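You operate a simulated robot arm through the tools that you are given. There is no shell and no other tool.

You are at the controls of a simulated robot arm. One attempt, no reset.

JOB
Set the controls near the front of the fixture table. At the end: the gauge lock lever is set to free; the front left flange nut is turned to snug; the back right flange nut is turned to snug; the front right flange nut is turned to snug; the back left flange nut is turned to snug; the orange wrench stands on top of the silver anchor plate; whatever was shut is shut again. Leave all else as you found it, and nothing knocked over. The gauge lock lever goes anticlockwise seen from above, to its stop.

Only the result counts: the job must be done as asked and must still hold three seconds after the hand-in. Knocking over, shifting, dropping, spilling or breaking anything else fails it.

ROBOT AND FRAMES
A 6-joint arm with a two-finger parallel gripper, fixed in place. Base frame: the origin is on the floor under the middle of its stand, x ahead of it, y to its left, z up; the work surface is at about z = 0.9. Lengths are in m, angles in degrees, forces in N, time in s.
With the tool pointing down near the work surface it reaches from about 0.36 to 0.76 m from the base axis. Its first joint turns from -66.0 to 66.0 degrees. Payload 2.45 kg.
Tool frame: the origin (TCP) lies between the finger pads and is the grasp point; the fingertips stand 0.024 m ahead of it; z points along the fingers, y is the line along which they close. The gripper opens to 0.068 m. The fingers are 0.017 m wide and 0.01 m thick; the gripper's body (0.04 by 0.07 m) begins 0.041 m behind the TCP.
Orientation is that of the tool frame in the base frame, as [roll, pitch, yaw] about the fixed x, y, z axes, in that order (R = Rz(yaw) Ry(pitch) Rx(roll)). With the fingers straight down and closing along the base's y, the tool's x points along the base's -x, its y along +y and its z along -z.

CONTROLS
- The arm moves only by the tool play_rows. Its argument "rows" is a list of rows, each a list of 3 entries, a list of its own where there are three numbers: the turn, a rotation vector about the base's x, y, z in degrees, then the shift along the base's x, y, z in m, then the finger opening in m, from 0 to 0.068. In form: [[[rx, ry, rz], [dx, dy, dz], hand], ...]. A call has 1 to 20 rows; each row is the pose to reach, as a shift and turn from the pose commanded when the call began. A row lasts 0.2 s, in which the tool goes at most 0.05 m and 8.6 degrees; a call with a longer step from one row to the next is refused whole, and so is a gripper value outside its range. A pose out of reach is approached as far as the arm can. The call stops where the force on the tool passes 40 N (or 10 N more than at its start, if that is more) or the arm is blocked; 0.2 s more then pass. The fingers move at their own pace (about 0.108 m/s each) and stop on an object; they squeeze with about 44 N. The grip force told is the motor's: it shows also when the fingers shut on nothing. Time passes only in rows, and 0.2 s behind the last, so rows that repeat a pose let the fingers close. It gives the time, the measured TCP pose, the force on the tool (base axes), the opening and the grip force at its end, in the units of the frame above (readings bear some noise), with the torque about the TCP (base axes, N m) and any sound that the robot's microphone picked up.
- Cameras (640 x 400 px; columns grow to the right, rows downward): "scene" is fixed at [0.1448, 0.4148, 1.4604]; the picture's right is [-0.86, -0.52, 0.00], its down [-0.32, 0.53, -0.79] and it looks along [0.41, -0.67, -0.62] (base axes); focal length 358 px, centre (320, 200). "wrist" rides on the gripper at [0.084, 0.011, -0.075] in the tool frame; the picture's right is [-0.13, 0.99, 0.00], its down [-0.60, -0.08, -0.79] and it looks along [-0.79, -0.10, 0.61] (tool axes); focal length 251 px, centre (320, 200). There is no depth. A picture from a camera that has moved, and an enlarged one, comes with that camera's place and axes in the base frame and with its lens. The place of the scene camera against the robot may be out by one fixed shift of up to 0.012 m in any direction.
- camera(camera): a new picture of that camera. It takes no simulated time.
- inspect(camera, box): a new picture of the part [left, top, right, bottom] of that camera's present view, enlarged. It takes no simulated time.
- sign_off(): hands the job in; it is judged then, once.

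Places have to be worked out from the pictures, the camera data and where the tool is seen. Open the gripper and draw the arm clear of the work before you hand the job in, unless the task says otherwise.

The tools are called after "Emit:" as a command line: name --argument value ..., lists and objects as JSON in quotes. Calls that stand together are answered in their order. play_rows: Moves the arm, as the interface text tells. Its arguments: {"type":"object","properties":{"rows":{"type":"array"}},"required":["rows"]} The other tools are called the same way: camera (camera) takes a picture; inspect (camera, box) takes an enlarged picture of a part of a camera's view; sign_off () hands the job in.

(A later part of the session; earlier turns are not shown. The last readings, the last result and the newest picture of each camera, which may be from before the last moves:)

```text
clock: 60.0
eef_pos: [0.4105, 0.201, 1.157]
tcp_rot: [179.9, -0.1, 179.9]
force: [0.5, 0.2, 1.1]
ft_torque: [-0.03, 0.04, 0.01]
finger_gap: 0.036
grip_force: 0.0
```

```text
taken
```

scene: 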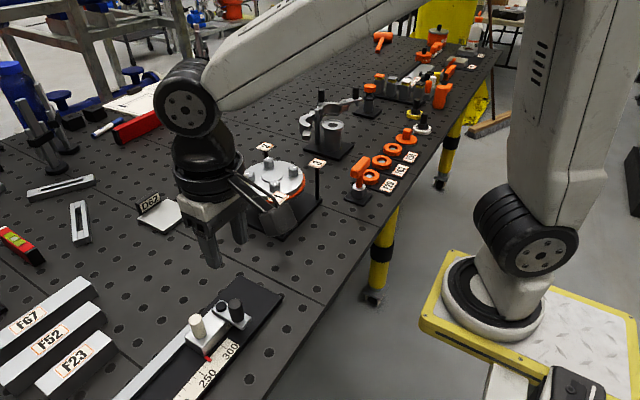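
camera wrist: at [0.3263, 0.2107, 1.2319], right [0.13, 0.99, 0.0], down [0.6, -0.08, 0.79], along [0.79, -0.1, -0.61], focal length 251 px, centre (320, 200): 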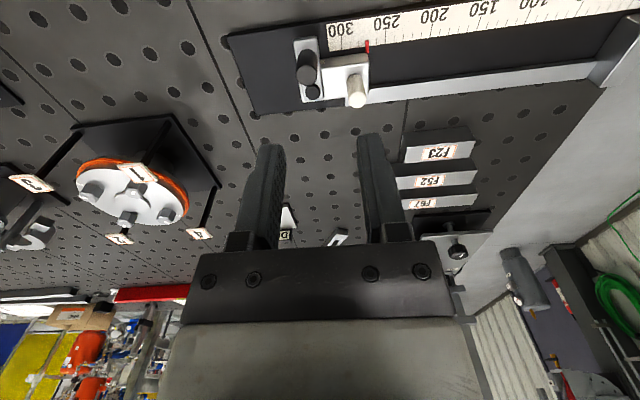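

Emit:
inspect --camera "wrist" --box '[270, 10, 400, 120]'

Emit:
inspect --camera "scene" --box '[170, 280, 270, 370]'

Emit:
inspect --camera "wrist" --box '[60, 110, 220, 240]'

```text
3.64 times, centred on (335, 65) of wrist
camera zoom: at [0.3263, 0.2107, 1.2319], right [0.13, 0.99, 0.0], down [0.6, -0.08, 0.79], along [0.79, -0.1, -0.61], focal length 914 px, centre (266, 691)
```

zoom: 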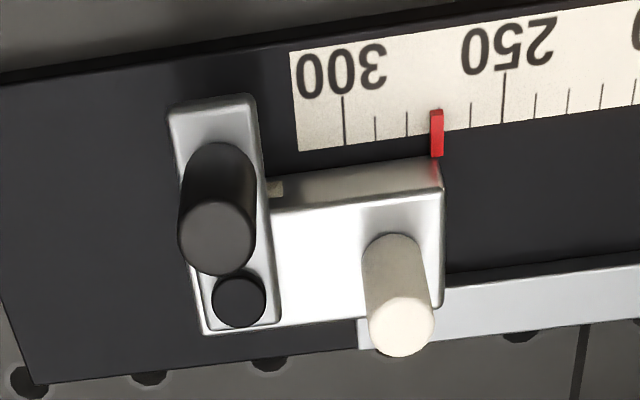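

```text
4.44 times, centred on (220, 325) of scene
camera zoom: at [0.1448, 0.4148, 1.4604], right [-0.86, -0.52, 0.0], down [-0.32, 0.53, -0.79], along [0.41, -0.67, -0.62], focal length 1591 px, centre (764, -356)
```

zoom: 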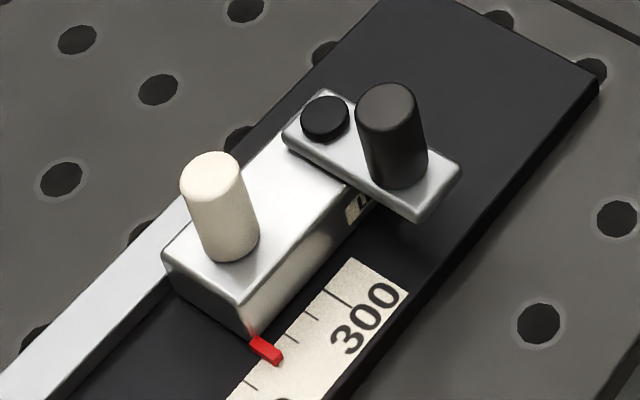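

```text
3.08 times, centred on (140, 175) of wrist
camera zoom: at [0.3263, 0.2107, 1.2319], right [0.13, 0.99, 0.0], down [0.6, -0.08, 0.79], along [0.79, -0.1, -0.61], focal length 774 px, centre (874, 277)
```

zoom: 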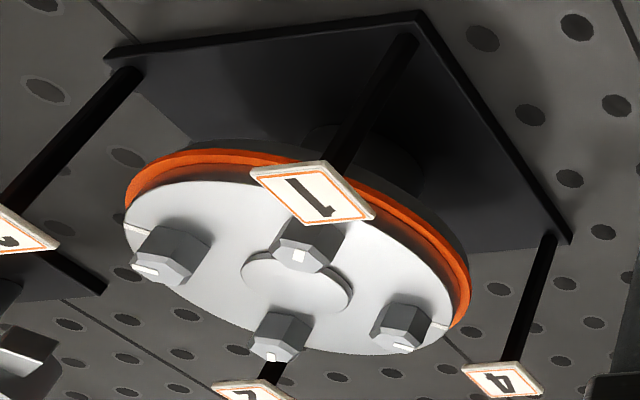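

The lever pivot is at about (0.4935, 0.179) and its black knob (≈22 mm wide, top z≈0.967) at about (0.4525, 0.180), pointing toward the robot; anticlockwise swings it toward -y. I'll turn the hand to yaw 0 above the knob so I can cage it with the fingers and push it round without loading the slide.

Emit:
play_rows --rows '[[[0, 0, -8], [0.004, -0.002, 0], 0.05], [[0, 0, -16], [0.008, -0.004, 0], 0.05], [[0, 0, -24], [0.012, -0.006, 0], 0.05], [[0, 0, -32], [0.016, -0.008, 0], 0.05], [[0, 0, -40], [0.02, -0.01, 0], 0.05], [[0, 0, -48], [0.024, -0.012, 0], 0.05], [[0, 0, -56], [0.028, -0.014, 0], 0.05], [[0, 0, -64], [0.032, -0.016, 0], 0.05], [[0, 0, -72], [0.036, -0.018, 0], 0.05], [[0, 0, -80], [0.04, -0.02, 0], 0.05], [[0, 0, -88], [0.042, -0.021, 0], 0.05], [[0, 0, -90], [0.042, -0.021, 0], 0.05]]'

Emit:
play_rows --rows '[[[0, 0, -8], [0, 0, 0], 0.05], [[0, 0, -16], [0, 0, 0], 0.05], [[0, 0, -24], [0, 0, 0], 0.05], [[0, 0, -32], [0, 0, 0], 0.05], [[0, 0, -40], [0, 0, 0], 0.05], [[0, 0, -48], [0, 0, 0], 0.05], [[0, 0, -56], [0, 0, 0], 0.05], [[0, 0, -64], [0, 0, 0], 0.05], [[0, 0, -72], [0, 0, 0], 0.05], [[0, 0, -80], [0, 0, -0.03], 0.05], [[0, 0, -88], [0, 0, -0.07], 0.05], [[0, 0, -90], [0, 0, -0.1], 0.05], [[0, 0, -90], [0, 0, -0.1], 0.05]]'

Emit:
camera --camera "wrist"

Emit:
inspect --camera "scene" --box '[170, 250, 290, 360]'

```text
clock: 62.6
eef_pos: [0.4526, 0.178, 1.1584]
tcp_rot: [180.0, -0.1, 89.8]
force: [0.7, -0.3, 0.3]
ft_torque: [-0.02, 0.02, 0.0]
finger_gap: 0.0503
grip_force: 0.1
```

```text
clock: 65.4
eef_pos: [0.4469, 0.0678, 0.9942]
tcp_rot: [-172.8, -1.1, 3.0]
force: [-0.4, -0.3, -0.6]
ft_torque: [0.01, 0.04, 0.01]
finger_gap: 0.0499
grip_force: 0.2
out of reach, approached as far as the arm can: row 7, 8, 9, 10, 11, 12, 13
```

```text
taken
camera wrist: at [0.5304, 0.0516, 1.0676], right [-0.08, -0.99, -0.13], down [-0.62, -0.05, 0.78], along [-0.78, 0.14, -0.61], focal length 251 px, centre (320, 200)
```

wrist: 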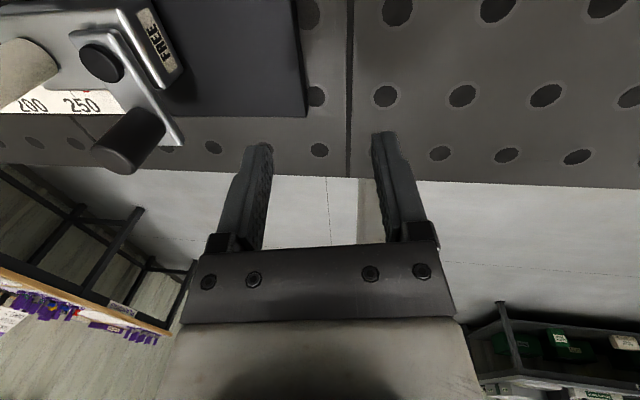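

```text
3.64 times, centred on (230, 305) of scene
camera zoom: at [0.1448, 0.4148, 1.4604], right [-0.86, -0.52, 0.0], down [-0.32, 0.53, -0.79], along [0.41, -0.67, -0.62], focal length 1302 px, centre (647, -182)
```

zoom: 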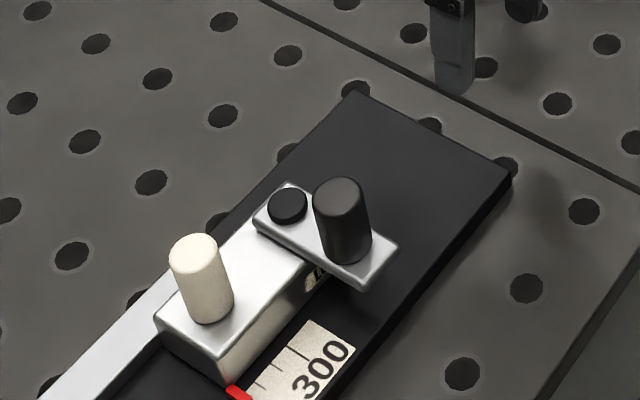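

That yaw was out of reach here, so the arm drifted aside (nothing was touched); the view did show the "FREE" label on the block's -y end, confirming a 90° swing. I'll raise the hand a little first to see where the commanded pose now stands.

Emit:
play_rows --rows '[[[0, 0, 4], [0, 0, 0.02], 0.05]]'

```text
clock: 65.8
eef_pos: [0.4478, 0.0665, 1.0144]
tcp_rot: [-172.8, -1.2, 7.0]
force: [0.1, 0.0, -1.1]
ft_torque: [0.02, -0.01, 0.0]
finger_gap: 0.0497
grip_force: 0.1
```

The commanded pose resets to where the arm is, so I can recover safely. I'll take out the 7° tilt while rising, then rotate back toward yaw 180.

Emit:
play_rows --rows '[[[-3.6, 0.15, 0], [0, 0, 0.03], 0.05], [[-7.2, 0.3, 0], [0, 0, 0.07], 0.05], [[-7.2, 0.3, 0], [0, 0, 0.11], 0.05], [[-7.2, 0.3, 0], [0, 0, 0.14], 0.05], [[-7.2, 0.3, 0], [0, 0, 0.14], 0.05]]'

Emit:
play_rows --rows '[[[0, 0, 8], [0, 0, 0], 0.05], [[0, 0, 16], [0, 0, 0], 0.05], [[0, 0, 24], [0, 0, 0], 0.05], [[0, 0, 32], [0, 0, 0], 0.05], [[0, 0, 40], [0, 0, 0], 0.05], [[0, 0, 48], [0, 0, 0], 0.05], [[0, 0, 56], [0, 0, 0], 0.05], [[0, 0, 64], [0, 0, 0], 0.05], [[0, 0, 72], [0, 0, 0], 0.05], [[0, 0, 80], [0, 0, 0], 0.05], [[0, 0, 88], [0, 0, 0], 0.05], [[0, 0, 96], [0, 0, 0], 0.05], [[0, 0, 104], [0, 0, 0], 0.05], [[0, 0, 112], [0, 0, 0], 0.05], [[0, 0, 120], [0, 0, 0], 0.05], [[0, 0, 128], [0, 0, 0], 0.05], [[0, 0, 136], [0, 0, 0], 0.05], [[0, 0, 144], [0, 0, 0], 0.05], [[0, 0, 152], [0, 0, 0], 0.05], [[0, 0, 160], [0, 0, 0], 0.05]]'

```text
clock: 67.0
eef_pos: [0.4521, 0.0137, 1.1511]
tcp_rot: [-178.6, -0.2, 8.4]
force: [-0.1, 0.0, 0.6]
ft_torque: [-0.04, -0.01, -0.01]
finger_gap: 0.05
grip_force: 0.2
out of reach, approached as far as the arm can: row 1, 2, 3, 4, 5
```

```text
clock: 71.2
eef_pos: [0.4511, 0.0127, 1.15]
tcp_rot: [-179.9, 0.0, 167.4]
force: [-0.3, 0.7, -0.3]
ft_torque: [0.02, 0.01, 0.0]
finger_gap: 0.0499
grip_force: 0.0
```

Recovered to vertical at yaw 167. Now I'll test in free air whether turning the other way, up to yaw 270, is reachable.

Emit:
play_rows --rows '[[[0, 0, 8], [0, 0.01, 0], 0.05], [[0, 0, 16], [0, 0.02, 0], 0.05], [[0, 0, 24], [0, 0.03, 0], 0.05], [[0, 0, 32], [0, 0.04, 0], 0.05], [[0, 0, 40], [0, 0.05, 0], 0.05], [[0, 0, 48], [0, 0.06, 0], 0.05], [[0, 0, 56], [0, 0.07, 0], 0.05], [[0, 0, 64], [0, 0.08, 0], 0.05], [[0, 0, 72], [0, 0.09, 0], 0.05], [[0, 0, 80], [0, 0.1, 0], 0.05], [[0, 0, 88], [0, 0.11, 0], 0.05], [[0, 0, 96], [0, 0.115, 0], 0.05], [[0, 0, 102.6], [0, 0.12, 0], 0.05], [[0, 0, 102.6], [0, 0.12, 0], 0.05]]'

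Emit:
camera --camera "wrist"

```text
clock: 74.2
eef_pos: [0.4518, 0.1326, 1.1507]
tcp_rot: [-179.9, 0.1, -90.2]
force: [-0.2, -0.6, 0.3]
ft_torque: [0.0, 0.0, -0.02]
finger_gap: 0.0502
grip_force: 0.1
```

```text
taken
camera wrist: at [0.4398, 0.049, 1.2255], right [-0.99, 0.13, 0.0], down [0.08, 0.6, 0.79], along [0.11, 0.79, -0.61], focal length 251 px, centre (320, 200)
```

wrist: 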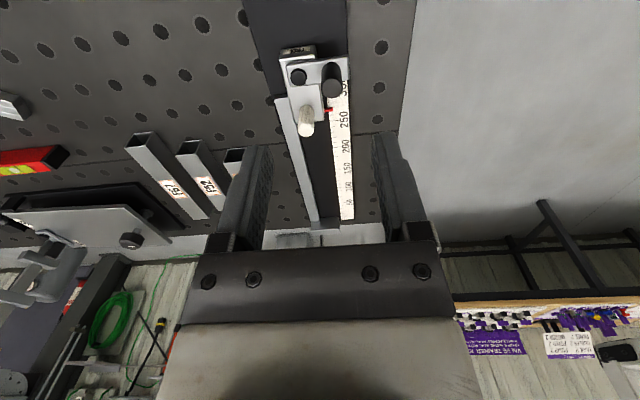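

Yaw 270 is reachable. I'll use this new viewpoint to re-measure the knob and pivot.

Emit:
inspect --camera "wrist" --box '[265, 35, 365, 140]'

```text
3.81 times, centred on (315, 88) of wrist
camera zoom: at [0.4398, 0.049, 1.2255], right [-0.99, 0.13, 0.0], down [0.08, 0.6, 0.79], along [0.11, 0.79, -0.61], focal length 958 px, centre (339, 629)
```

zoom: 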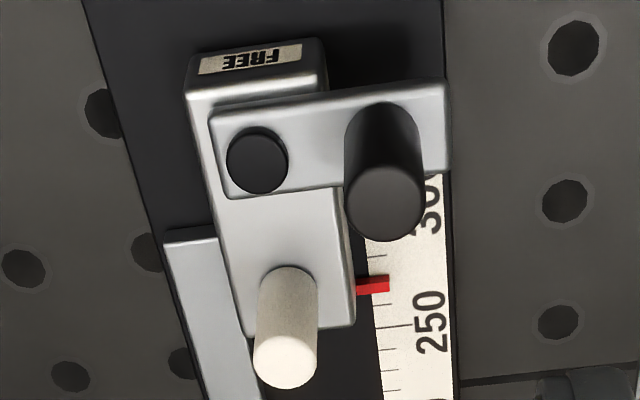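

Two wrist views agree: knob axis (0.4455, 0.1815) with top at z≈0.982, pivot (0.481, 0.181). I'll go back to yaw 180 above the knob, so the arc from 180° to 270° can be followed with the hand turning along.

Emit:
play_rows --rows '[[[0, 0, -8], [0, 0.005, 0], 0.046], [[0, 0, -16], [0, 0.01, 0], 0.046], [[0, 0, -24], [0, 0.015, 0], 0.046], [[0, 0, -32], [0, 0.02, 0], 0.046], [[0, 0, -40], [0, 0.025, 0], 0.046], [[0, 0, -48], [0, 0.03, 0], 0.046], [[0, 0, -56], [-0.002, 0.035, 0], 0.046], [[0, 0, -64], [-0.004, 0.04, 0], 0.046], [[0, 0, -72], [-0.006, 0.045, 0], 0.046], [[0, 0, -80], [-0.006, 0.0489, -0.03], 0.046], [[0, 0, -88], [-0.006, 0.0489, -0.07], 0.046], [[0, 0, -89.8], [-0.006, 0.0489, -0.11], 0.046], [[0, 0, -89.8], [-0.006, 0.0489, -0.11], 0.046]]'

Emit:
camera --camera "wrist"

Emit:
inspect --camera "scene" --box '[170, 250, 290, 360]'

```text
clock: 77.0
eef_pos: [0.4462, 0.1822, 1.04]
tcp_rot: [-179.9, 0.1, 179.8]
force: [0.0, -1.0, -0.5]
ft_torque: [0.02, 0.0, 0.02]
finger_gap: 0.0461
grip_force: 0.1
```

```text
taken
camera wrist: at [0.3614, 0.1925, 1.1144], right [0.13, 0.99, 0.0], down [0.6, -0.08, 0.79], along [0.79, -0.11, -0.61], focal length 251 px, centre (320, 200)
```

wrist: 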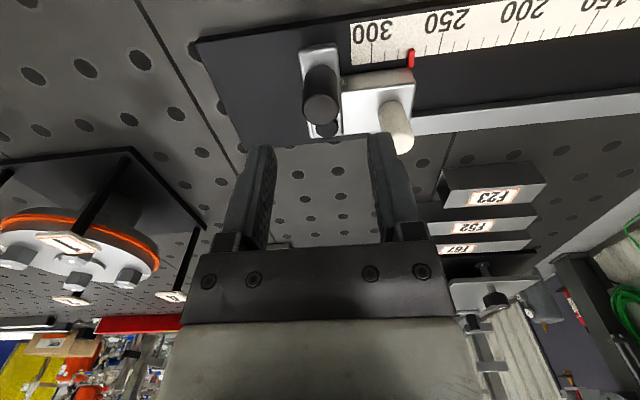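

```text
3.64 times, centred on (230, 305) of scene
camera zoom: at [0.1448, 0.4148, 1.4604], right [-0.86, -0.52, 0.0], down [-0.32, 0.53, -0.79], along [0.41, -0.67, -0.62], focal length 1302 px, centre (647, -182)
```

zoom: 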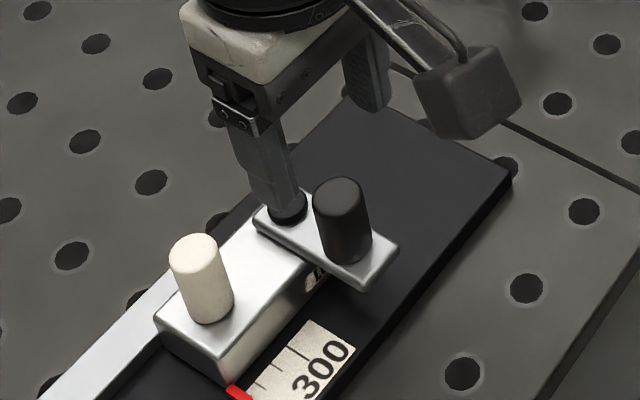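

The knob top appears at (320, 107), exactly where the tool axis should meet z≈0.982. I'll lower to z≈0.985 around it.

Emit:
play_rows --rows '[[[0, 0, 0], [0, 0, -0.02], 0.046], [[0, 0, 0], [0, 0, -0.04], 0.046], [[0, 0, 0], [0, 0, -0.055], 0.046], [[0, 0, 0], [0, 0, -0.055], 0.046]]'

Emit:
inspect --camera "wrist" --box '[220, 80, 440, 220]'

Emit:
inspect --camera "scene" --box '[170, 250, 290, 360]'

```text
clock: 78.0
eef_pos: [0.4446, 0.1817, 0.9858]
tcp_rot: [-179.9, 0.0, 179.8]
force: [0.8, -1.1, 0.8]
ft_torque: [-0.01, -0.01, -0.02]
finger_gap: 0.0459
grip_force: 0.1
```

```text
2.86 times, centred on (330, 150) of wrist
camera zoom: at [0.3609, 0.1929, 1.0601], right [0.13, 0.99, 0.0], down [0.6, -0.08, 0.79], along [0.79, -0.1, -0.61], focal length 718 px, centre (291, 343)
```

zoom: 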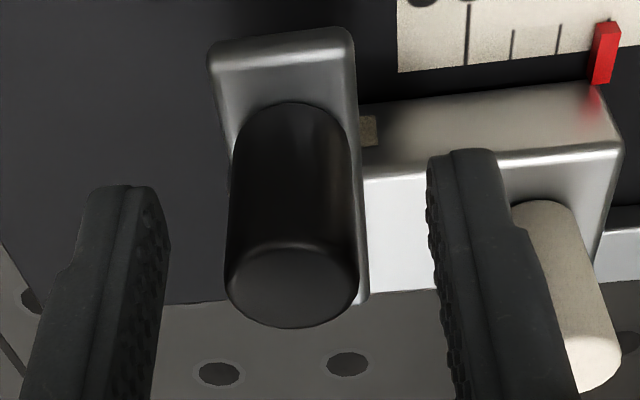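

```text
3.64 times, centred on (230, 305) of scene
camera zoom: at [0.1448, 0.4148, 1.4604], right [-0.86, -0.52, 0.0], down [-0.32, 0.53, -0.79], along [0.41, -0.67, -0.62], focal length 1302 px, centre (647, -182)
```

zoom: 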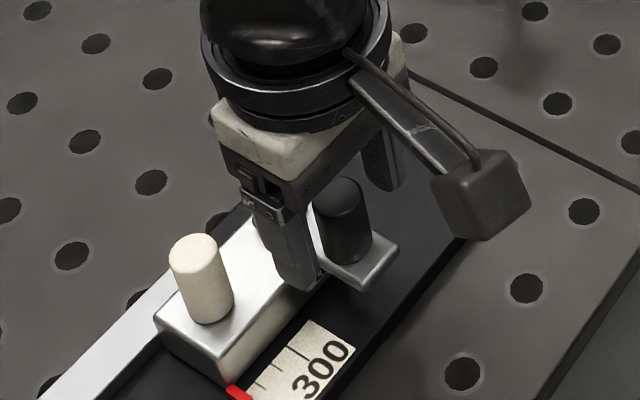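

The knob is caged with clearance. I'll narrow the fingers to 0.028 and sweep the first 30° of the arc, watching forces and the slider.

Emit:
play_rows --rows '[[[0, 0, 0], [0, 0, 0], 0.028], [[0, 0, 0], [0, 0, 0], 0.028], [[0, 0, 5], [0.0001, -0.0031, 0], 0.028], [[0, 0, 10], [0.0005, -0.0062, 0], 0.028], [[0, 0, 15], [0.0012, -0.0092, 0], 0.028], [[0, 0, 20], [0.0021, -0.0121, 0], 0.028]]'

Emit:
inspect --camera "wrist" --box '[220, 80, 440, 220]'

Emit:
inspect --camera "scene" --box '[170, 250, 290, 360]'

```text
clock: 79.4
eef_pos: [0.4476, 0.1702, 0.9854]
tcp_rot: [180.0, 0.0, -159.9]
force: [-0.1, 1.0, -0.5]
ft_torque: [0.01, 0.01, 0.01]
finger_gap: 0.0288
grip_force: 0.8
```

```text
2.86 times, centred on (330, 150) of wrist
camera zoom: at [0.3645, 0.151, 1.0601], right [-0.22, 0.98, 0.0], down [0.59, 0.13, 0.79], along [0.77, 0.17, -0.61], focal length 718 px, centre (291, 343)
```

zoom: 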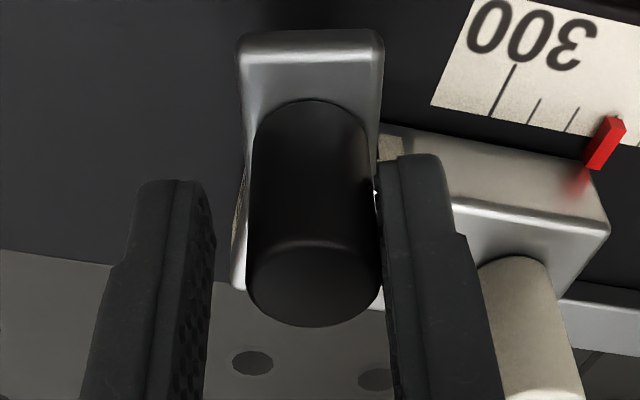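

```text
3.64 times, centred on (230, 305) of scene
camera zoom: at [0.1448, 0.4148, 1.4604], right [-0.86, -0.52, 0.0], down [-0.32, 0.53, -0.79], along [0.41, -0.67, -0.62], focal length 1302 px, centre (647, -182)
```

zoom: 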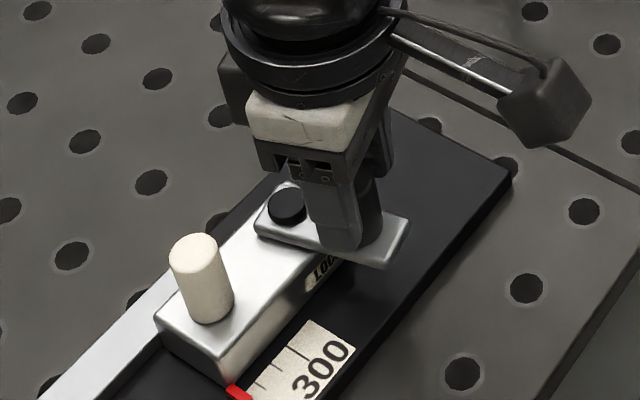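

The lever follows with negligible force and the slider pointer hasn't moved. I'll continue the arc to 60°.

Emit:
play_rows --rows '[[[0, 0, 8], [0.002, -0.0045, 0], 0.028], [[0, 0, 16], [0.0046, -0.0087, 0], 0.028], [[0, 0, 24], [0.0078, -0.0125, 0], 0.028], [[0, 0, 32], [0.0115, -0.0158, 0], 0.028], [[0, 0, 40], [0.0156, -0.0186, 0], 0.028]]'

Emit:
inspect --camera "wrist" --box '[220, 80, 440, 220]'

Emit:
inspect --camera "scene" --box '[170, 250, 290, 360]'

```text
clock: 80.6
eef_pos: [0.4631, 0.1506, 0.9864]
tcp_rot: [-179.9, 0.0, -120.0]
force: [-0.8, -0.3, -1.0]
ft_torque: [0.0, 0.04, 0.01]
finger_gap: 0.0288
grip_force: 0.1
```

```text
2.86 times, centred on (330, 150) of wrist
camera zoom: at [0.4112, 0.0833, 1.0606], right [-0.79, 0.61, 0.0], down [0.37, 0.48, 0.79], along [0.48, 0.63, -0.61], focal length 718 px, centre (291, 343)
```

zoom: 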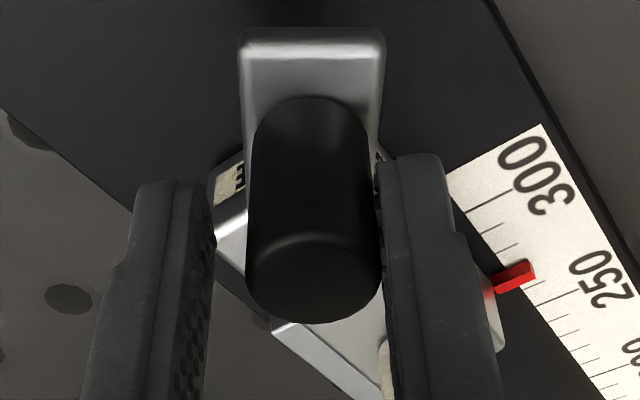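

```text
3.64 times, centred on (230, 305) of scene
camera zoom: at [0.1448, 0.4148, 1.4604], right [-0.86, -0.52, 0.0], down [-0.32, 0.53, -0.79], along [0.41, -0.67, -0.62], focal length 1302 px, centre (647, -182)
```

zoom: 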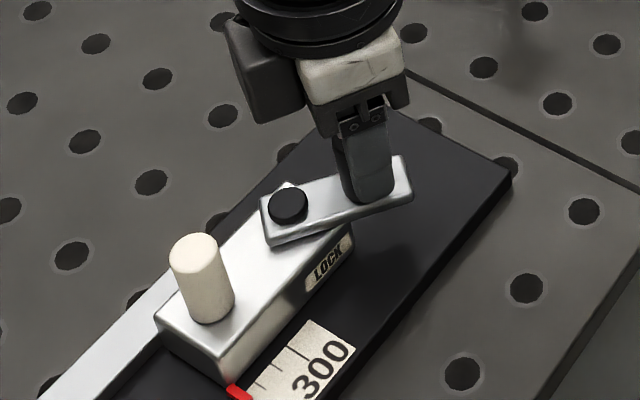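

The lever is at about 55°, uncovering "LOCK", and the slider is still in place. I'll continue to 86° and then go in small steps to the stop.

Emit:
play_rows --rows '[[[0, 0, 6], [0.0033, -0.0017, 0], 0.028], [[0, 0, 12], [0.0068, -0.003, 0], 0.028], [[0, 0, 18], [0.0104, -0.004, 0], 0.028], [[0, 0, 24], [0.014, -0.0046, 0], 0.028], [[0, 0, 26], [0.0152, -0.0047, 0], 0.028]]'

Emit:
inspect --camera "wrist" --box '[220, 80, 440, 220]'

Emit:
inspect --camera "scene" --box '[170, 250, 290, 360]'

```text
clock: 81.8
eef_pos: [0.4789, 0.1458, 0.9859]
tcp_rot: [-180.0, 0.0, -93.9]
force: [-0.1, 0.0, 0.2]
ft_torque: [-0.03, 0.01, -0.02]
finger_gap: 0.0289
grip_force: 1.0
```

```text
2.86 times, centred on (330, 150) of wrist
camera zoom: at [0.4609, 0.0631, 1.0603], right [-0.98, 0.2, 0.0], down [0.12, 0.6, 0.79], along [0.16, 0.78, -0.61], focal length 718 px, centre (291, 343)
```

zoom: 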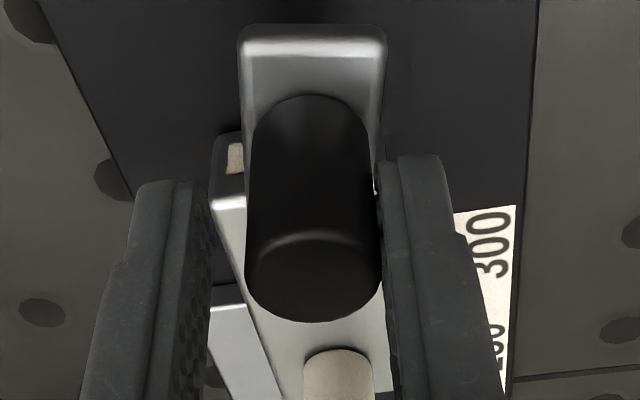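

```text
3.64 times, centred on (230, 305) of scene
camera zoom: at [0.1448, 0.4148, 1.4604], right [-0.86, -0.52, 0.0], down [-0.32, 0.53, -0.79], along [0.41, -0.67, -0.62], focal length 1302 px, centre (647, -182)
```

zoom: 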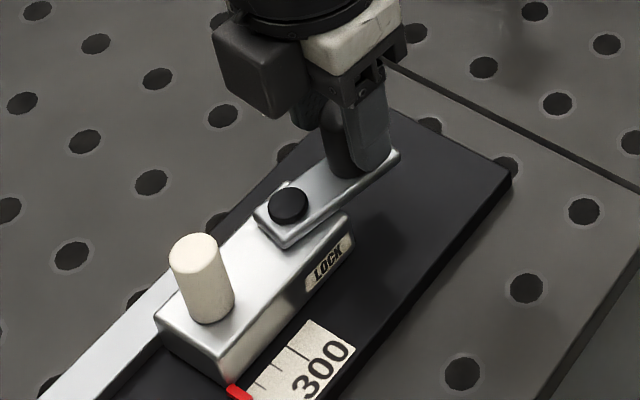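

The lever is near 80° with the pushing finger in contact and no slider movement. I'll step another 6° along the arc.

Emit:
play_rows --rows '[[[0, 0, 2], [0.0012, -0.0001, 0], 0.028], [[0, 0, 4], [0.0025, -0.0001, 0], 0.028], [[0, 0, 4], [0.0037, -0.0001, 0], 0.028]]'

Emit:
play_rows --rows '[[[0, 0, 0], [0.0006, 0, 0], 0.028], [[0, 0, 0], [0.0012, 0, 0], 0.028], [[0, 0, 0], [0.0018, 0, 0], 0.028]]'

Emit:
inspect --camera "wrist" --box '[220, 80, 440, 220]'

Emit:
inspect --camera "scene" --box '[170, 250, 290, 360]'

```text
clock: 82.6
eef_pos: [0.4812, 0.1465, 0.9865]
tcp_rot: [179.9, -0.1, -90.1]
force: [-5.2, 1.6, -0.9]
ft_torque: [0.08, 0.1, -0.02]
finger_gap: 0.0323
grip_force: 3.3
```

```text
clock: 83.4
eef_pos: [0.4828, 0.1462, 0.9853]
tcp_rot: [-180.0, -0.1, -90.2]
force: [-9.8, -1.2, -1.0]
ft_torque: [0.06, 0.16, 0.02]
finger_gap: 0.0357
grip_force: 4.9
```

```text
2.86 times, centred on (330, 150) of wrist
camera zoom: at [0.4714, 0.0623, 1.0601], right [-0.99, 0.13, 0.0], down [0.08, 0.6, 0.79], along [0.1, 0.79, -0.61], focal length 718 px, centre (291, 343)
```

zoom: 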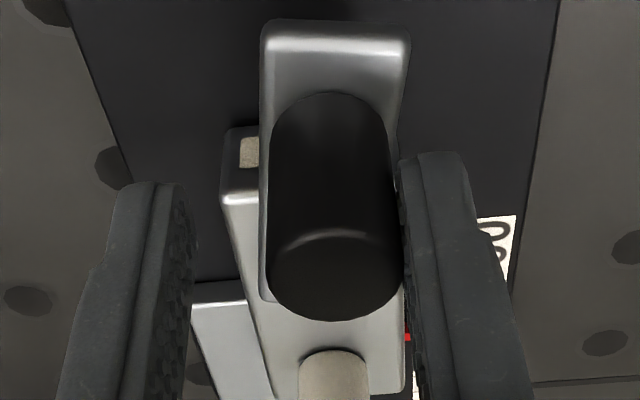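

```text
3.64 times, centred on (230, 305) of scene
camera zoom: at [0.1446, 0.4148, 1.4604], right [-0.86, -0.52, 0.0], down [-0.32, 0.53, -0.79], along [0.41, -0.67, -0.62], focal length 1302 px, centre (647, -182)
```

zoom: 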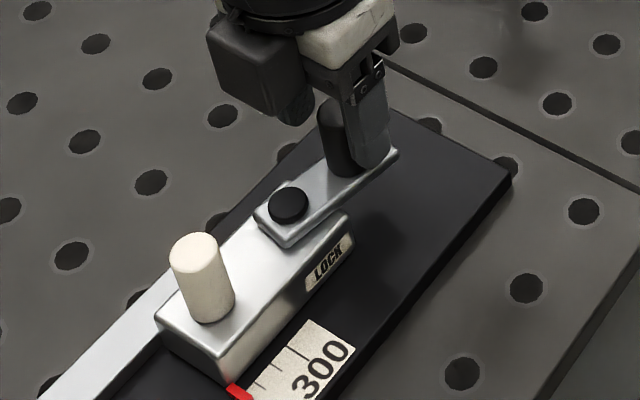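

Force rose to about 10 N along -x while the lever stopped moving: it's at its stop near 265–270°. I'll push slightly more to confirm that it doesn't move further.

Emit:
play_rows --rows '[[[0, 0, 0], [0.001, 0, 0], 0.028], [[0, 0, 0], [0.002, 0, 0], 0.028], [[0, 0, 0], [0.003, 0, 0], 0.028]]'

Emit:
inspect --camera "wrist" --box '[220, 80, 440, 220]'

Emit:
inspect --camera "scene" --box '[170, 250, 290, 360]'

```text
clock: 84.2
eef_pos: [0.4862, 0.1473, 0.986]
tcp_rot: [-180.0, -0.1, -90.1]
force: [-15.6, 1.7, 1.6]
ft_torque: [-0.19, 0.27, -0.06]
finger_gap: 0.0408
grip_force: 8.0
```

```text
2.86 times, centred on (330, 150) of wrist
camera zoom: at [0.474, 0.0621, 1.0601], right [-0.99, 0.13, 0.0], down [0.08, 0.6, 0.79], along [0.1, 0.79, -0.61], focal length 718 px, centre (291, 343)
```

zoom: 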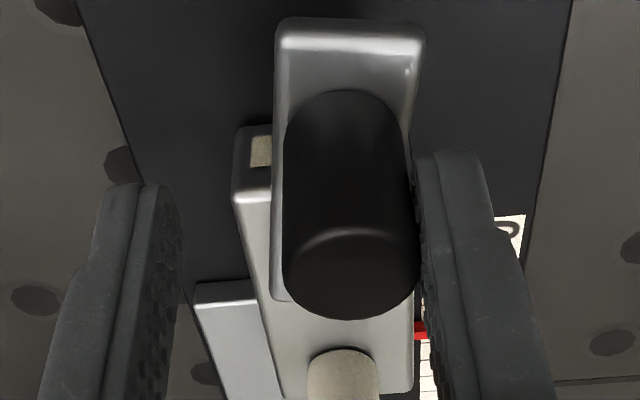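

```text
3.64 times, centred on (230, 305) of scene
camera zoom: at [0.1443, 0.4148, 1.4604], right [-0.86, -0.52, 0.0], down [-0.32, 0.53, -0.79], along [0.41, -0.67, -0.62], focal length 1302 px, centre (647, -182)
```

zoom: 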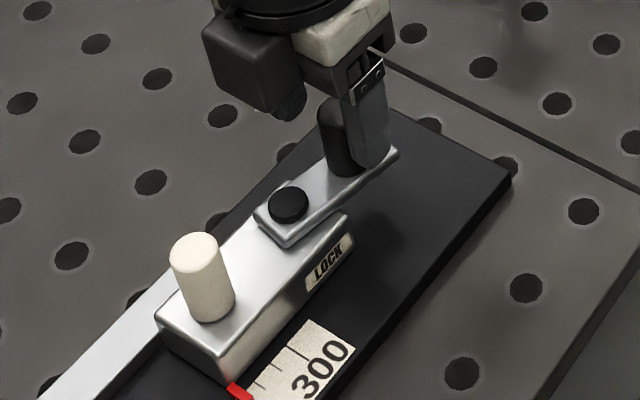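

The lever stays put under 16 N, so it's at its FREE stop and the slider is unmoved. I'll back off, open and lift straight up.

Emit:
play_rows --rows '[[[0, 0, 0], [-0.002, 0, 0], 0.034], [[0, 0, 0], [-0.005, 0, 0], 0.046], [[0, 0, 0], [-0.006, 0, 0], 0.05], [[0, 0, 0], [-0.006, 0, 0], 0.05]]'

Emit:
play_rows --rows '[[[0, 0, 0], [0, 0, 0.03], 0.05], [[0, 0, 0], [0, 0, 0.07], 0.05], [[0, 0, 0], [0, 0, 0.11], 0.05], [[0, 0, 0], [0, -0.03, 0.15], 0.05], [[0, 0, 0], [0, -0.03, 0.15], 0.05]]'

Emit:
camera --camera "wrist"

Emit:
inspect --camera "scene" --box '[170, 250, 290, 360]'

```text
clock: 85.2
eef_pos: [0.4807, 0.1475, 0.9858]
tcp_rot: [-179.8, 0.0, -90.2]
force: [0.1, 0.1, -0.5]
ft_torque: [-0.01, -0.01, 0.02]
finger_gap: 0.0499
grip_force: 0.1
```

```text
clock: 86.4
eef_pos: [0.481, 0.1171, 1.1363]
tcp_rot: [-179.9, 0.1, -90.2]
force: [-0.1, 0.4, 0.0]
ft_torque: [0.01, 0.03, 0.03]
finger_gap: 0.0501
grip_force: 0.0
```

```text
taken
camera wrist: at [0.4688, 0.0324, 1.2111], right [-0.99, 0.13, 0.0], down [0.08, 0.6, 0.79], along [0.1, 0.79, -0.61], focal length 251 px, centre (320, 200)
```

wrist: 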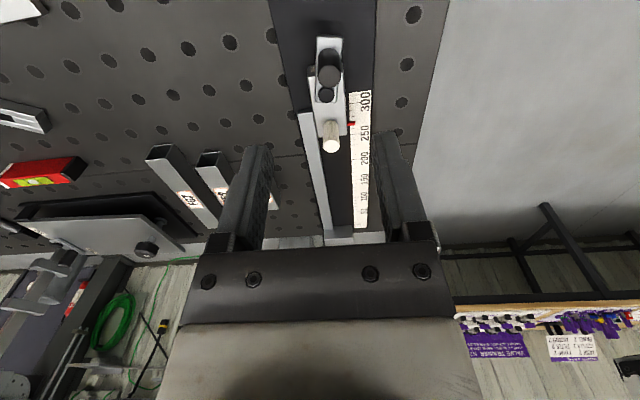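

```text
3.64 times, centred on (230, 305) of scene
camera zoom: at [0.1448, 0.4148, 1.4604], right [-0.86, -0.52, 0.0], down [-0.32, 0.53, -0.79], along [0.41, -0.67, -0.62], focal length 1302 px, centre (647, -182)
```

zoom: 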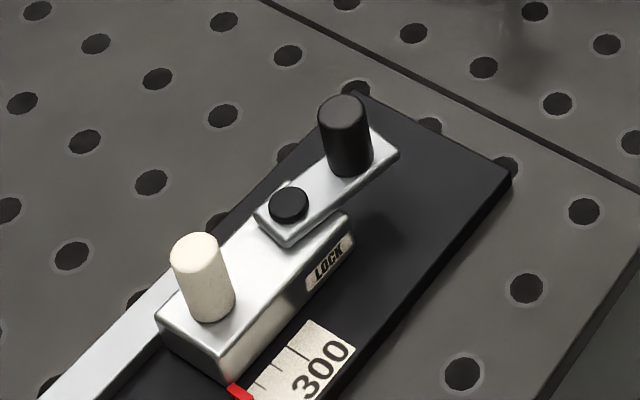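

The lever rests clear at its stop. I'll zoom to measure its final angle against the rail.

Emit:
inspect --camera "wrist" --box '[280, 20, 400, 160]'

Emit:
inspect --camera "scene" --box '[185, 320, 265, 400]'

```text
2.86 times, centred on (340, 90) of wrist
camera zoom: at [0.4688, 0.0324, 1.2111], right [-0.99, 0.13, 0.0], down [0.08, 0.6, 0.79], along [0.1, 0.79, -0.61], focal length 718 px, centre (263, 514)
```

zoom: 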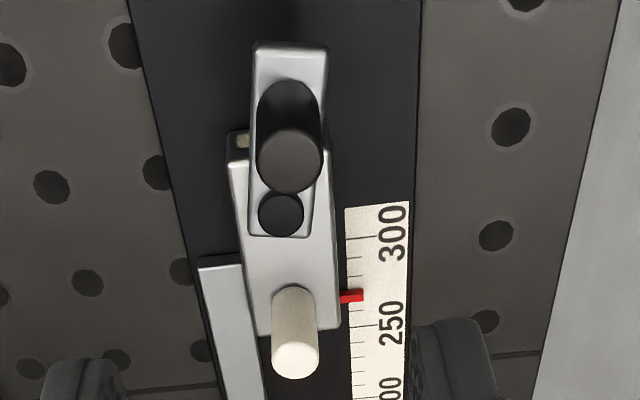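

```text
5.00 times, centred on (225, 360) of scene
camera zoom: at [0.1448, 0.4148, 1.4604], right [-0.86, -0.52, 0.0], down [-0.32, 0.53, -0.79], along [0.41, -0.67, -0.62], focal length 1790 px, centre (795, -600)
```

zoom: 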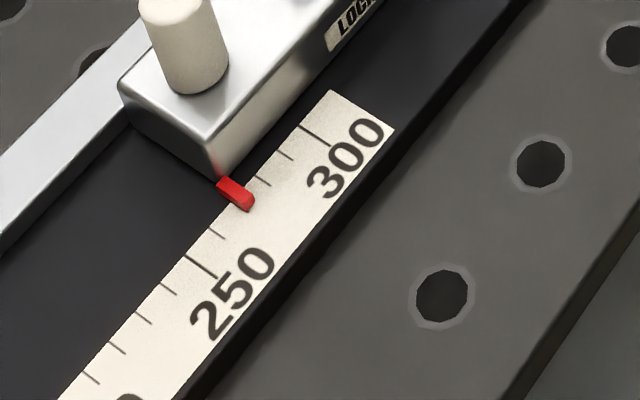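

The lever turned about 80° to its stop and the pointer still reads about 270 as before. Next is the wrench: I'll move over toward (0.43, -0.24) with yaw 180 to view it from above.

Emit:
play_rows --rows '[[[0, 0, -8], [-0.008, -0.03, 0], 0.05], [[0, 0, -16], [-0.016, -0.06, 0], 0.05], [[0, 0, -24], [-0.024, -0.09, 0], 0.05], [[0, 0, -32], [-0.032, -0.12, 0.01], 0.05], [[0, 0, -40], [-0.04, -0.15, 0.02], 0.05], [[0, 0, -48], [-0.048, -0.18, 0.02], 0.05], [[0, 0, -56], [-0.056, -0.21, 0.02], 0.05], [[0, 0, -64], [-0.064, -0.24, 0.02], 0.05], [[0, 0, -72], [-0.072, -0.27, 0.02], 0.05], [[0, 0, -80], [-0.08, -0.3, 0.02], 0.05], [[0, 0, -88], [-0.088, -0.33, 0.02], 0.05], [[0, 0, -89.8], [-0.091, -0.357, 0.02], 0.05], [[0, 0, -89.8], [-0.091, -0.357, 0.02], 0.05]]'

Emit:
camera --camera "wrist"

Emit:
camera --camera "scene"

```text
clock: 89.2
eef_pos: [0.3894, -0.2411, 1.1578]
tcp_rot: [-179.9, -0.1, 180.0]
force: [0.0, 0.8, -0.8]
ft_torque: [-0.03, -0.02, -0.03]
finger_gap: 0.0504
grip_force: 0.1
```

```text
taken
camera wrist: at [0.3049, -0.2299, 1.2307], right [0.13, 0.99, 0.0], down [0.6, -0.08, 0.79], along [0.79, -0.1, -0.61], focal length 251 px, centre (320, 200)
```

wrist: 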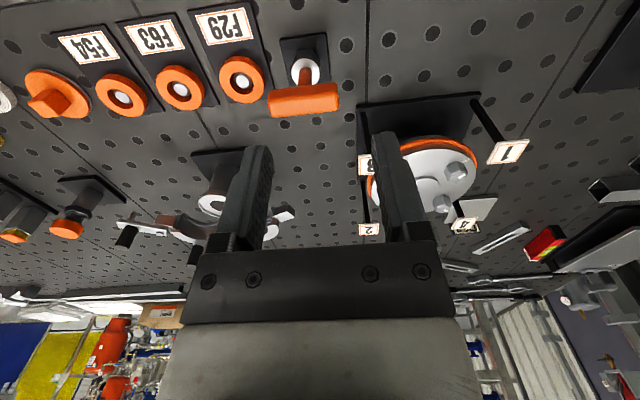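

```text
taken
```

scene: 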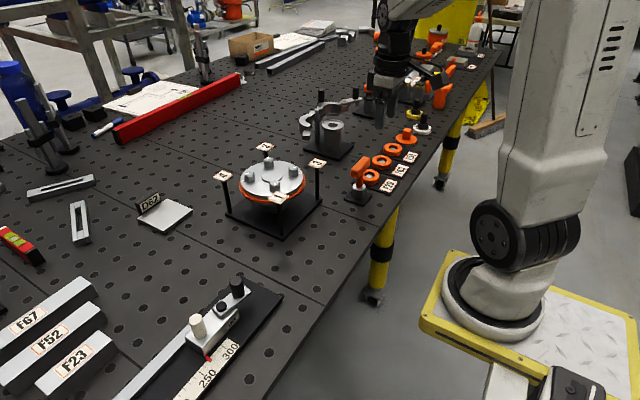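

Emit:
inspect --camera "wrist" --box '[250, 20, 370, 130]'

Emit:
inspect --camera "scene" --box '[335, 145, 395, 215]'

Emit:
inspect --camera "wrist" --box '[350, 120, 510, 240]'

```text
3.64 times, centred on (310, 75) of wrist
camera zoom: at [0.3049, -0.2299, 1.2307], right [0.13, 0.99, 0.0], down [0.6, -0.08, 0.79], along [0.79, -0.1, -0.61], focal length 914 px, centre (356, 654)
```

zoom: 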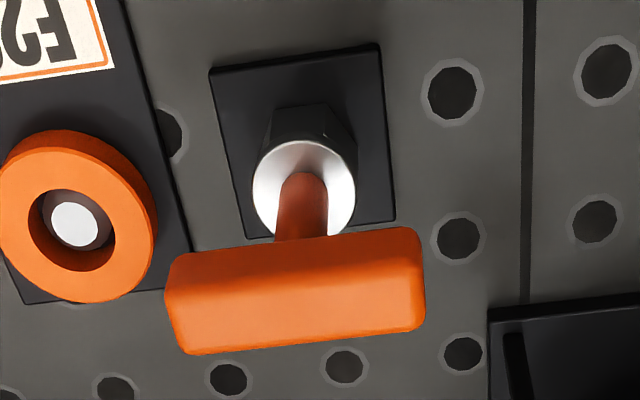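

```text
5.71 times, centred on (365, 180) of scene
camera zoom: at [0.1448, 0.4148, 1.4604], right [-0.86, -0.52, 0.0], down [-0.32, 0.53, -0.79], along [0.41, -0.67, -0.62], focal length 2046 px, centre (63, 314)
```

zoom: 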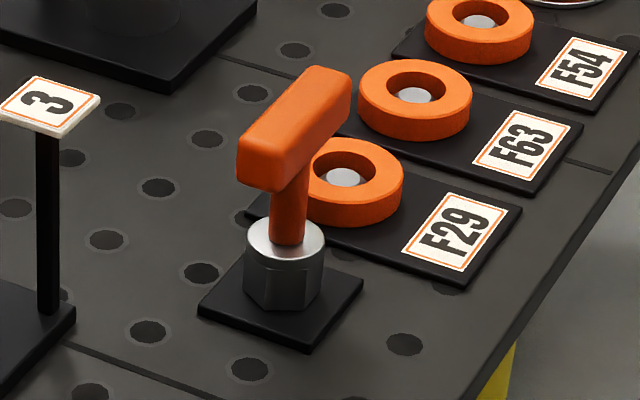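

```text
3.33 times, centred on (430, 180) of wrist
camera zoom: at [0.3049, -0.2299, 1.2307], right [0.13, 0.99, 0.0], down [0.6, -0.08, 0.79], along [0.79, -0.1, -0.61], focal length 838 px, centre (-47, 267)
```

zoom: 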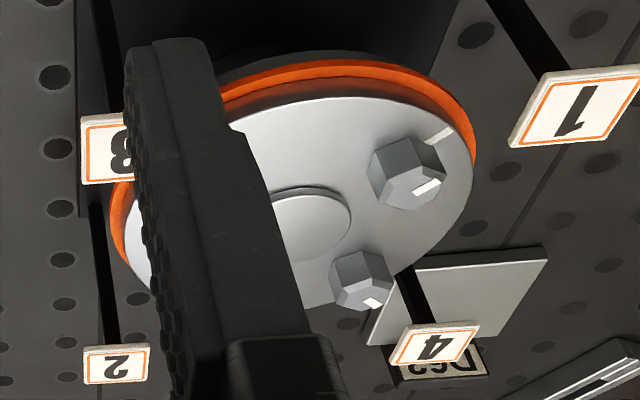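

The wrench's T-bar lies along y, centre about (0.439, -0.263), top at z≈1.010. Before picking it up I'll test empty-handed how far out the vertical hand reaches over the silver plate (which I place at x≈0.757–0.846, y≈-0.005–0.083).

Emit:
play_rows --rows '[[[0, 0, 0], [0.03, 0.025, 0.01], 0.05], [[0, 0, 0], [0.06, 0.052, 0.01], 0.05], [[0, 0, 0], [0.09, 0.079, 0.01], 0.05], [[0, 0, 0], [0.12, 0.106, 0.01], 0.05], [[0, 0, 0], [0.15, 0.133, 0.01], 0.05], [[0, 0, 0], [0.18, 0.16, 0.01], 0.05], [[0, 0, 0], [0.21, 0.187, 0.01], 0.05], [[0, 0, 0], [0.24, 0.214, 0.01], 0.05], [[0, 0, 0], [0.27, 0.24, 0.01], 0.05], [[0, 0, 0], [0.3, 0.265, 0.01], 0.05], [[0, 0, 0], [0.311, 0.271, 0.01], 0.05], [[0, 0, 0], [0.311, 0.271, 0.01], 0.05]]'

Emit:
camera --camera "wrist"

```text
clock: 91.8
eef_pos: [0.7008, 0.031, 1.1657]
tcp_rot: [-179.8, -0.1, -180.0]
force: [0.0, 0.4, 0.1]
ft_torque: [0.01, -0.04, -0.01]
finger_gap: 0.05
grip_force: 0.2
```

```text
taken
camera wrist: at [0.6166, 0.0408, 1.2396], right [0.13, 0.99, 0.0], down [0.6, -0.08, 0.79], along [0.79, -0.1, -0.61], focal length 251 px, centre (320, 200)
```

wrist: 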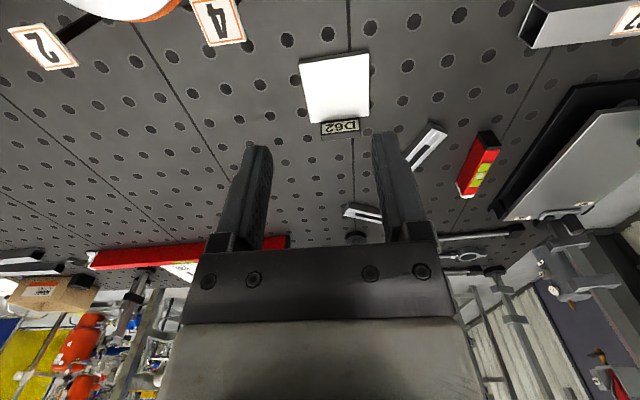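

The plate is in clear view. I'll zoom to measure it from here.

Emit:
inspect --camera "wrist" --box '[270, 30, 400, 150]'

```text
3.33 times, centred on (335, 90) of wrist
camera zoom: at [0.6166, 0.0408, 1.2396], right [0.13, 0.99, 0.0], down [0.6, -0.08, 0.79], along [0.79, -0.1, -0.61], focal length 838 px, centre (270, 567)
```

zoom: 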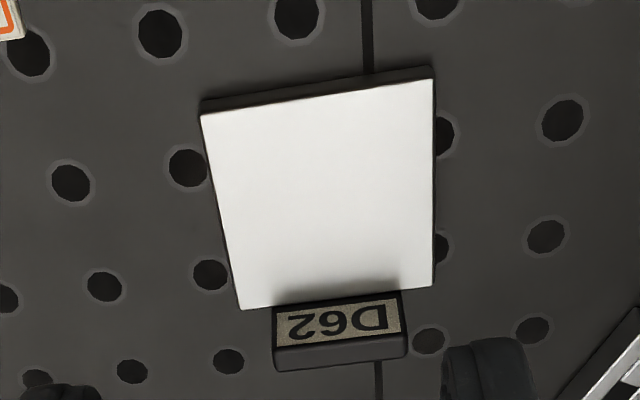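

The plate spans x 0.758–0.846, y -0.003–0.083 (centre ≈ (0.802, 0.040)). I'll now test how far forward the vertical hand can go at about the placing height, staying well above the plate.

Emit:
play_rows --rows '[[[0, 0, 0], [0.02, 0.004, -0.04], 0.05], [[0, 0, 0], [0.04, 0.009, -0.08], 0.05], [[0, 0, 0], [0.05, 0.009, -0.1], 0.05], [[0, 0, 0], [0.06, 0.009, -0.1], 0.05], [[0, 0, 0], [0.07, 0.009, -0.1], 0.05], [[0, 0, 0], [0.08, 0.009, -0.1], 0.05], [[0, 0, 0], [0.085, 0.009, -0.1], 0.05]]'

```text
clock: 93.4
eef_pos: [0.7667, 0.0372, 1.0637]
tcp_rot: [-179.9, 0.0, -179.9]
force: [0.2, -1.3, 0.1]
ft_torque: [-0.03, 0.01, 0.0]
finger_gap: 0.0501
grip_force: 0.0
out of reach, approached as far as the arm can: row 5, 6, 7
```

Vertical reach tops out at x≈0.767, just at the plate's near edge, so I'll hold the wrench with the hand tilted outward. I'll test a 20° outward tilt reaching x≈0.80 here in free air.

Emit:
play_rows --rows '[[[0, -7, 0], [0, 0, 0.01], 0.05], [[0, -14, 0], [0, 0, 0.01], 0.05], [[0, -20, 0], [0, 0, 0.01], 0.05], [[0, -20, 0], [0.01, 0.002, 0], 0.05], [[0, -20, 0], [0.02, 0.002, -0.01], 0.05], [[0, -20, 0], [0.03, 0.002, -0.02], 0.05], [[0, -20, 0], [0.035, 0.002, -0.03], 0.05], [[0, -20, 0], [0.035, 0.002, -0.035], 0.05]]'

Emit:
camera --camera "scene"

Emit:
camera --camera "wrist"

```text
clock: 95.2
eef_pos: [0.8008, 0.0396, 1.0284]
tcp_rot: [-180.0, 19.9, -179.9]
force: [-0.6, -0.2, 0.0]
ft_torque: [-0.03, 0.0, 0.02]
finger_gap: 0.0499
grip_force: 0.1
```

```text
taken
```

scene: 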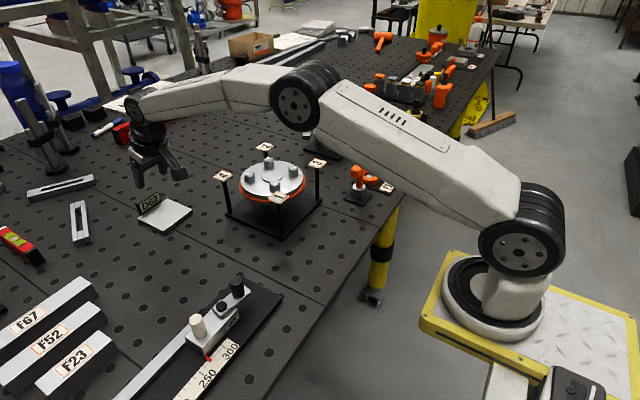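

```text
taken
camera wrist: at [0.6959, 0.051, 1.0689], right [0.12, 0.99, 0.04], down [0.3, -0.08, 0.95], along [0.95, -0.1, -0.3], focal length 251 px, centre (320, 200)
```

wrist: 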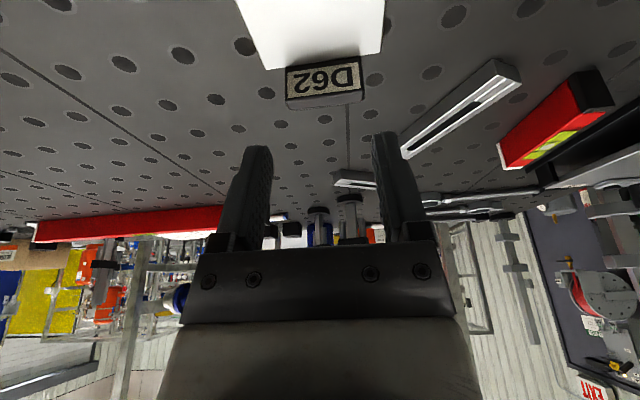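

A 20° tilt reaches the plate's centre. I'll check that the lower placing height (z≈0.995) is reachable as well.

Emit:
play_rows --rows '[[[0, 0, 0], [0, 0, -0.015], 0.05], [[0, 0, 0], [0, 0, -0.033], 0.05], [[0, 0, 0], [0, 0, -0.033], 0.05]]'

Emit:
play_rows --rows '[[[0, 0, 0], [0, 0, 0.03], 0.05], [[0, 0, 0], [-0.02, 0, 0.07], 0.05], [[0, 0, 0], [-0.05, 0, 0.11], 0.05], [[0, 0, 0], [-0.09, -0.01, 0.14], 0.05], [[0, 0, 0], [-0.13, -0.02, 0.165], 0.05], [[0, 0, 0], [-0.16, -0.04, 0.165], 0.05]]'

```text
clock: 96.0
eef_pos: [0.8007, 0.0408, 0.9957]
tcp_rot: [-179.8, 20.0, -180.0]
force: [-0.2, 0.5, 0.1]
ft_torque: [0.0, 0.0, -0.01]
finger_gap: 0.0498
grip_force: 0.1
```

```text
refused: row 4 steps farther than a row can; nothing moved
```

Height 0.9957 is reachable with the tilt. I'll retreat up and back in smaller steps, then swing to the wrench with the same tilt, turned -90° so the fingers straddle the bar.

Emit:
play_rows --rows '[[[0, 0, 0], [0, 0, 0.035], 0.05], [[0, 0, 0], [-0.015, 0, 0.075], 0.05], [[0, 0, 0], [-0.035, -0.005, 0.115], 0.05], [[0, 0, 0], [-0.06, -0.01, 0.15], 0.05], [[0, 0, 0], [-0.1, -0.02, 0.165], 0.05], [[0, 0, 0], [-0.14, -0.03, 0.165], 0.05], [[0, 0, 0], [-0.14, -0.03, 0.165], 0.05]]'

Emit:
play_rows --rows '[[[0, 0, -7.5], [-0.0185, -0.023, 0], 0.05], [[0, 0, -15], [-0.037, -0.046, 0], 0.05], [[0, 0, -22.5], [-0.0555, -0.069, 0], 0.05], [[0, 0, -30], [-0.074, -0.092, 0], 0.05], [[0, 0, -37.5], [-0.0925, -0.115, 0], 0.05], [[0, 0, -45], [-0.111, -0.138, 0], 0.05], [[0, 0, -52.5], [-0.1295, -0.161, 0], 0.05], [[0, 0, -60], [-0.148, -0.184, 0], 0.05], [[0, 0, -67.5], [-0.1665, -0.207, -0.01], 0.05], [[0, 0, -75], [-0.185, -0.23, -0.02], 0.05], [[0, 0, -82.5], [-0.2035, -0.253, -0.04], 0.05], [[0, 0, -90], [-0.2217, -0.2742, -0.06], 0.05], [[0, 0, -90], [-0.2217, -0.2742, -0.06], 0.05]]'

Emit:
camera --camera "wrist"

Emit:
camera --camera "scene"

```text
clock: 97.6
eef_pos: [0.66, 0.0111, 1.1591]
tcp_rot: [-179.9, 20.0, -179.9]
force: [-0.2, 0.5, 0.3]
ft_torque: [-0.03, 0.0, 0.04]
finger_gap: 0.0499
grip_force: 0.1
```

```text
clock: 100.4
eef_pos: [0.4393, -0.2631, 1.1022]
tcp_rot: [-179.9, 20.1, 90.1]
force: [0.4, 0.7, -0.5]
ft_torque: [0.0, -0.03, 0.03]
finger_gap: 0.05
grip_force: 0.0
```

```text
taken
camera wrist: at [0.4503, -0.1595, 1.1419], right [0.99, -0.12, 0.04], down [-0.08, -0.3, 0.95], along [-0.1, -0.95, -0.3], focal length 251 px, centre (320, 200)
```

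wrist: 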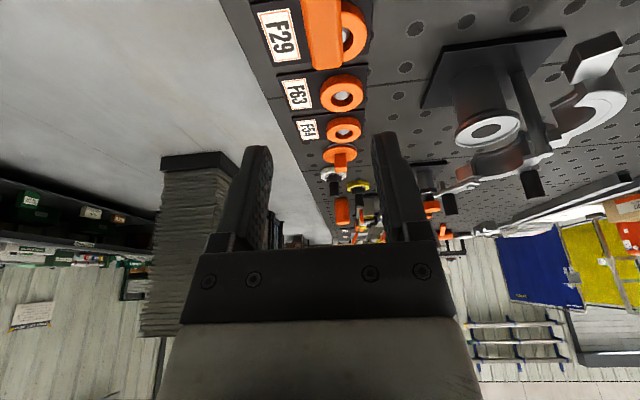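

```text
taken
```

scene: 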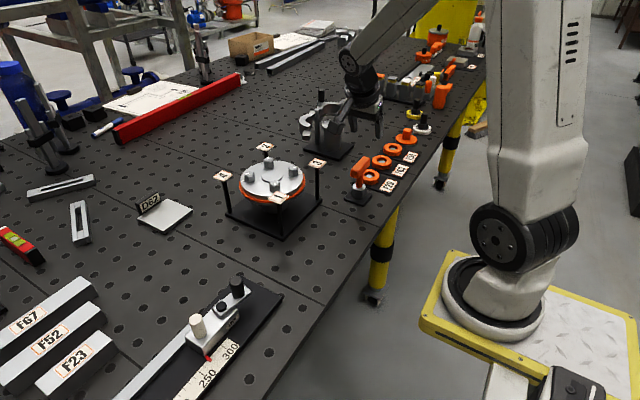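

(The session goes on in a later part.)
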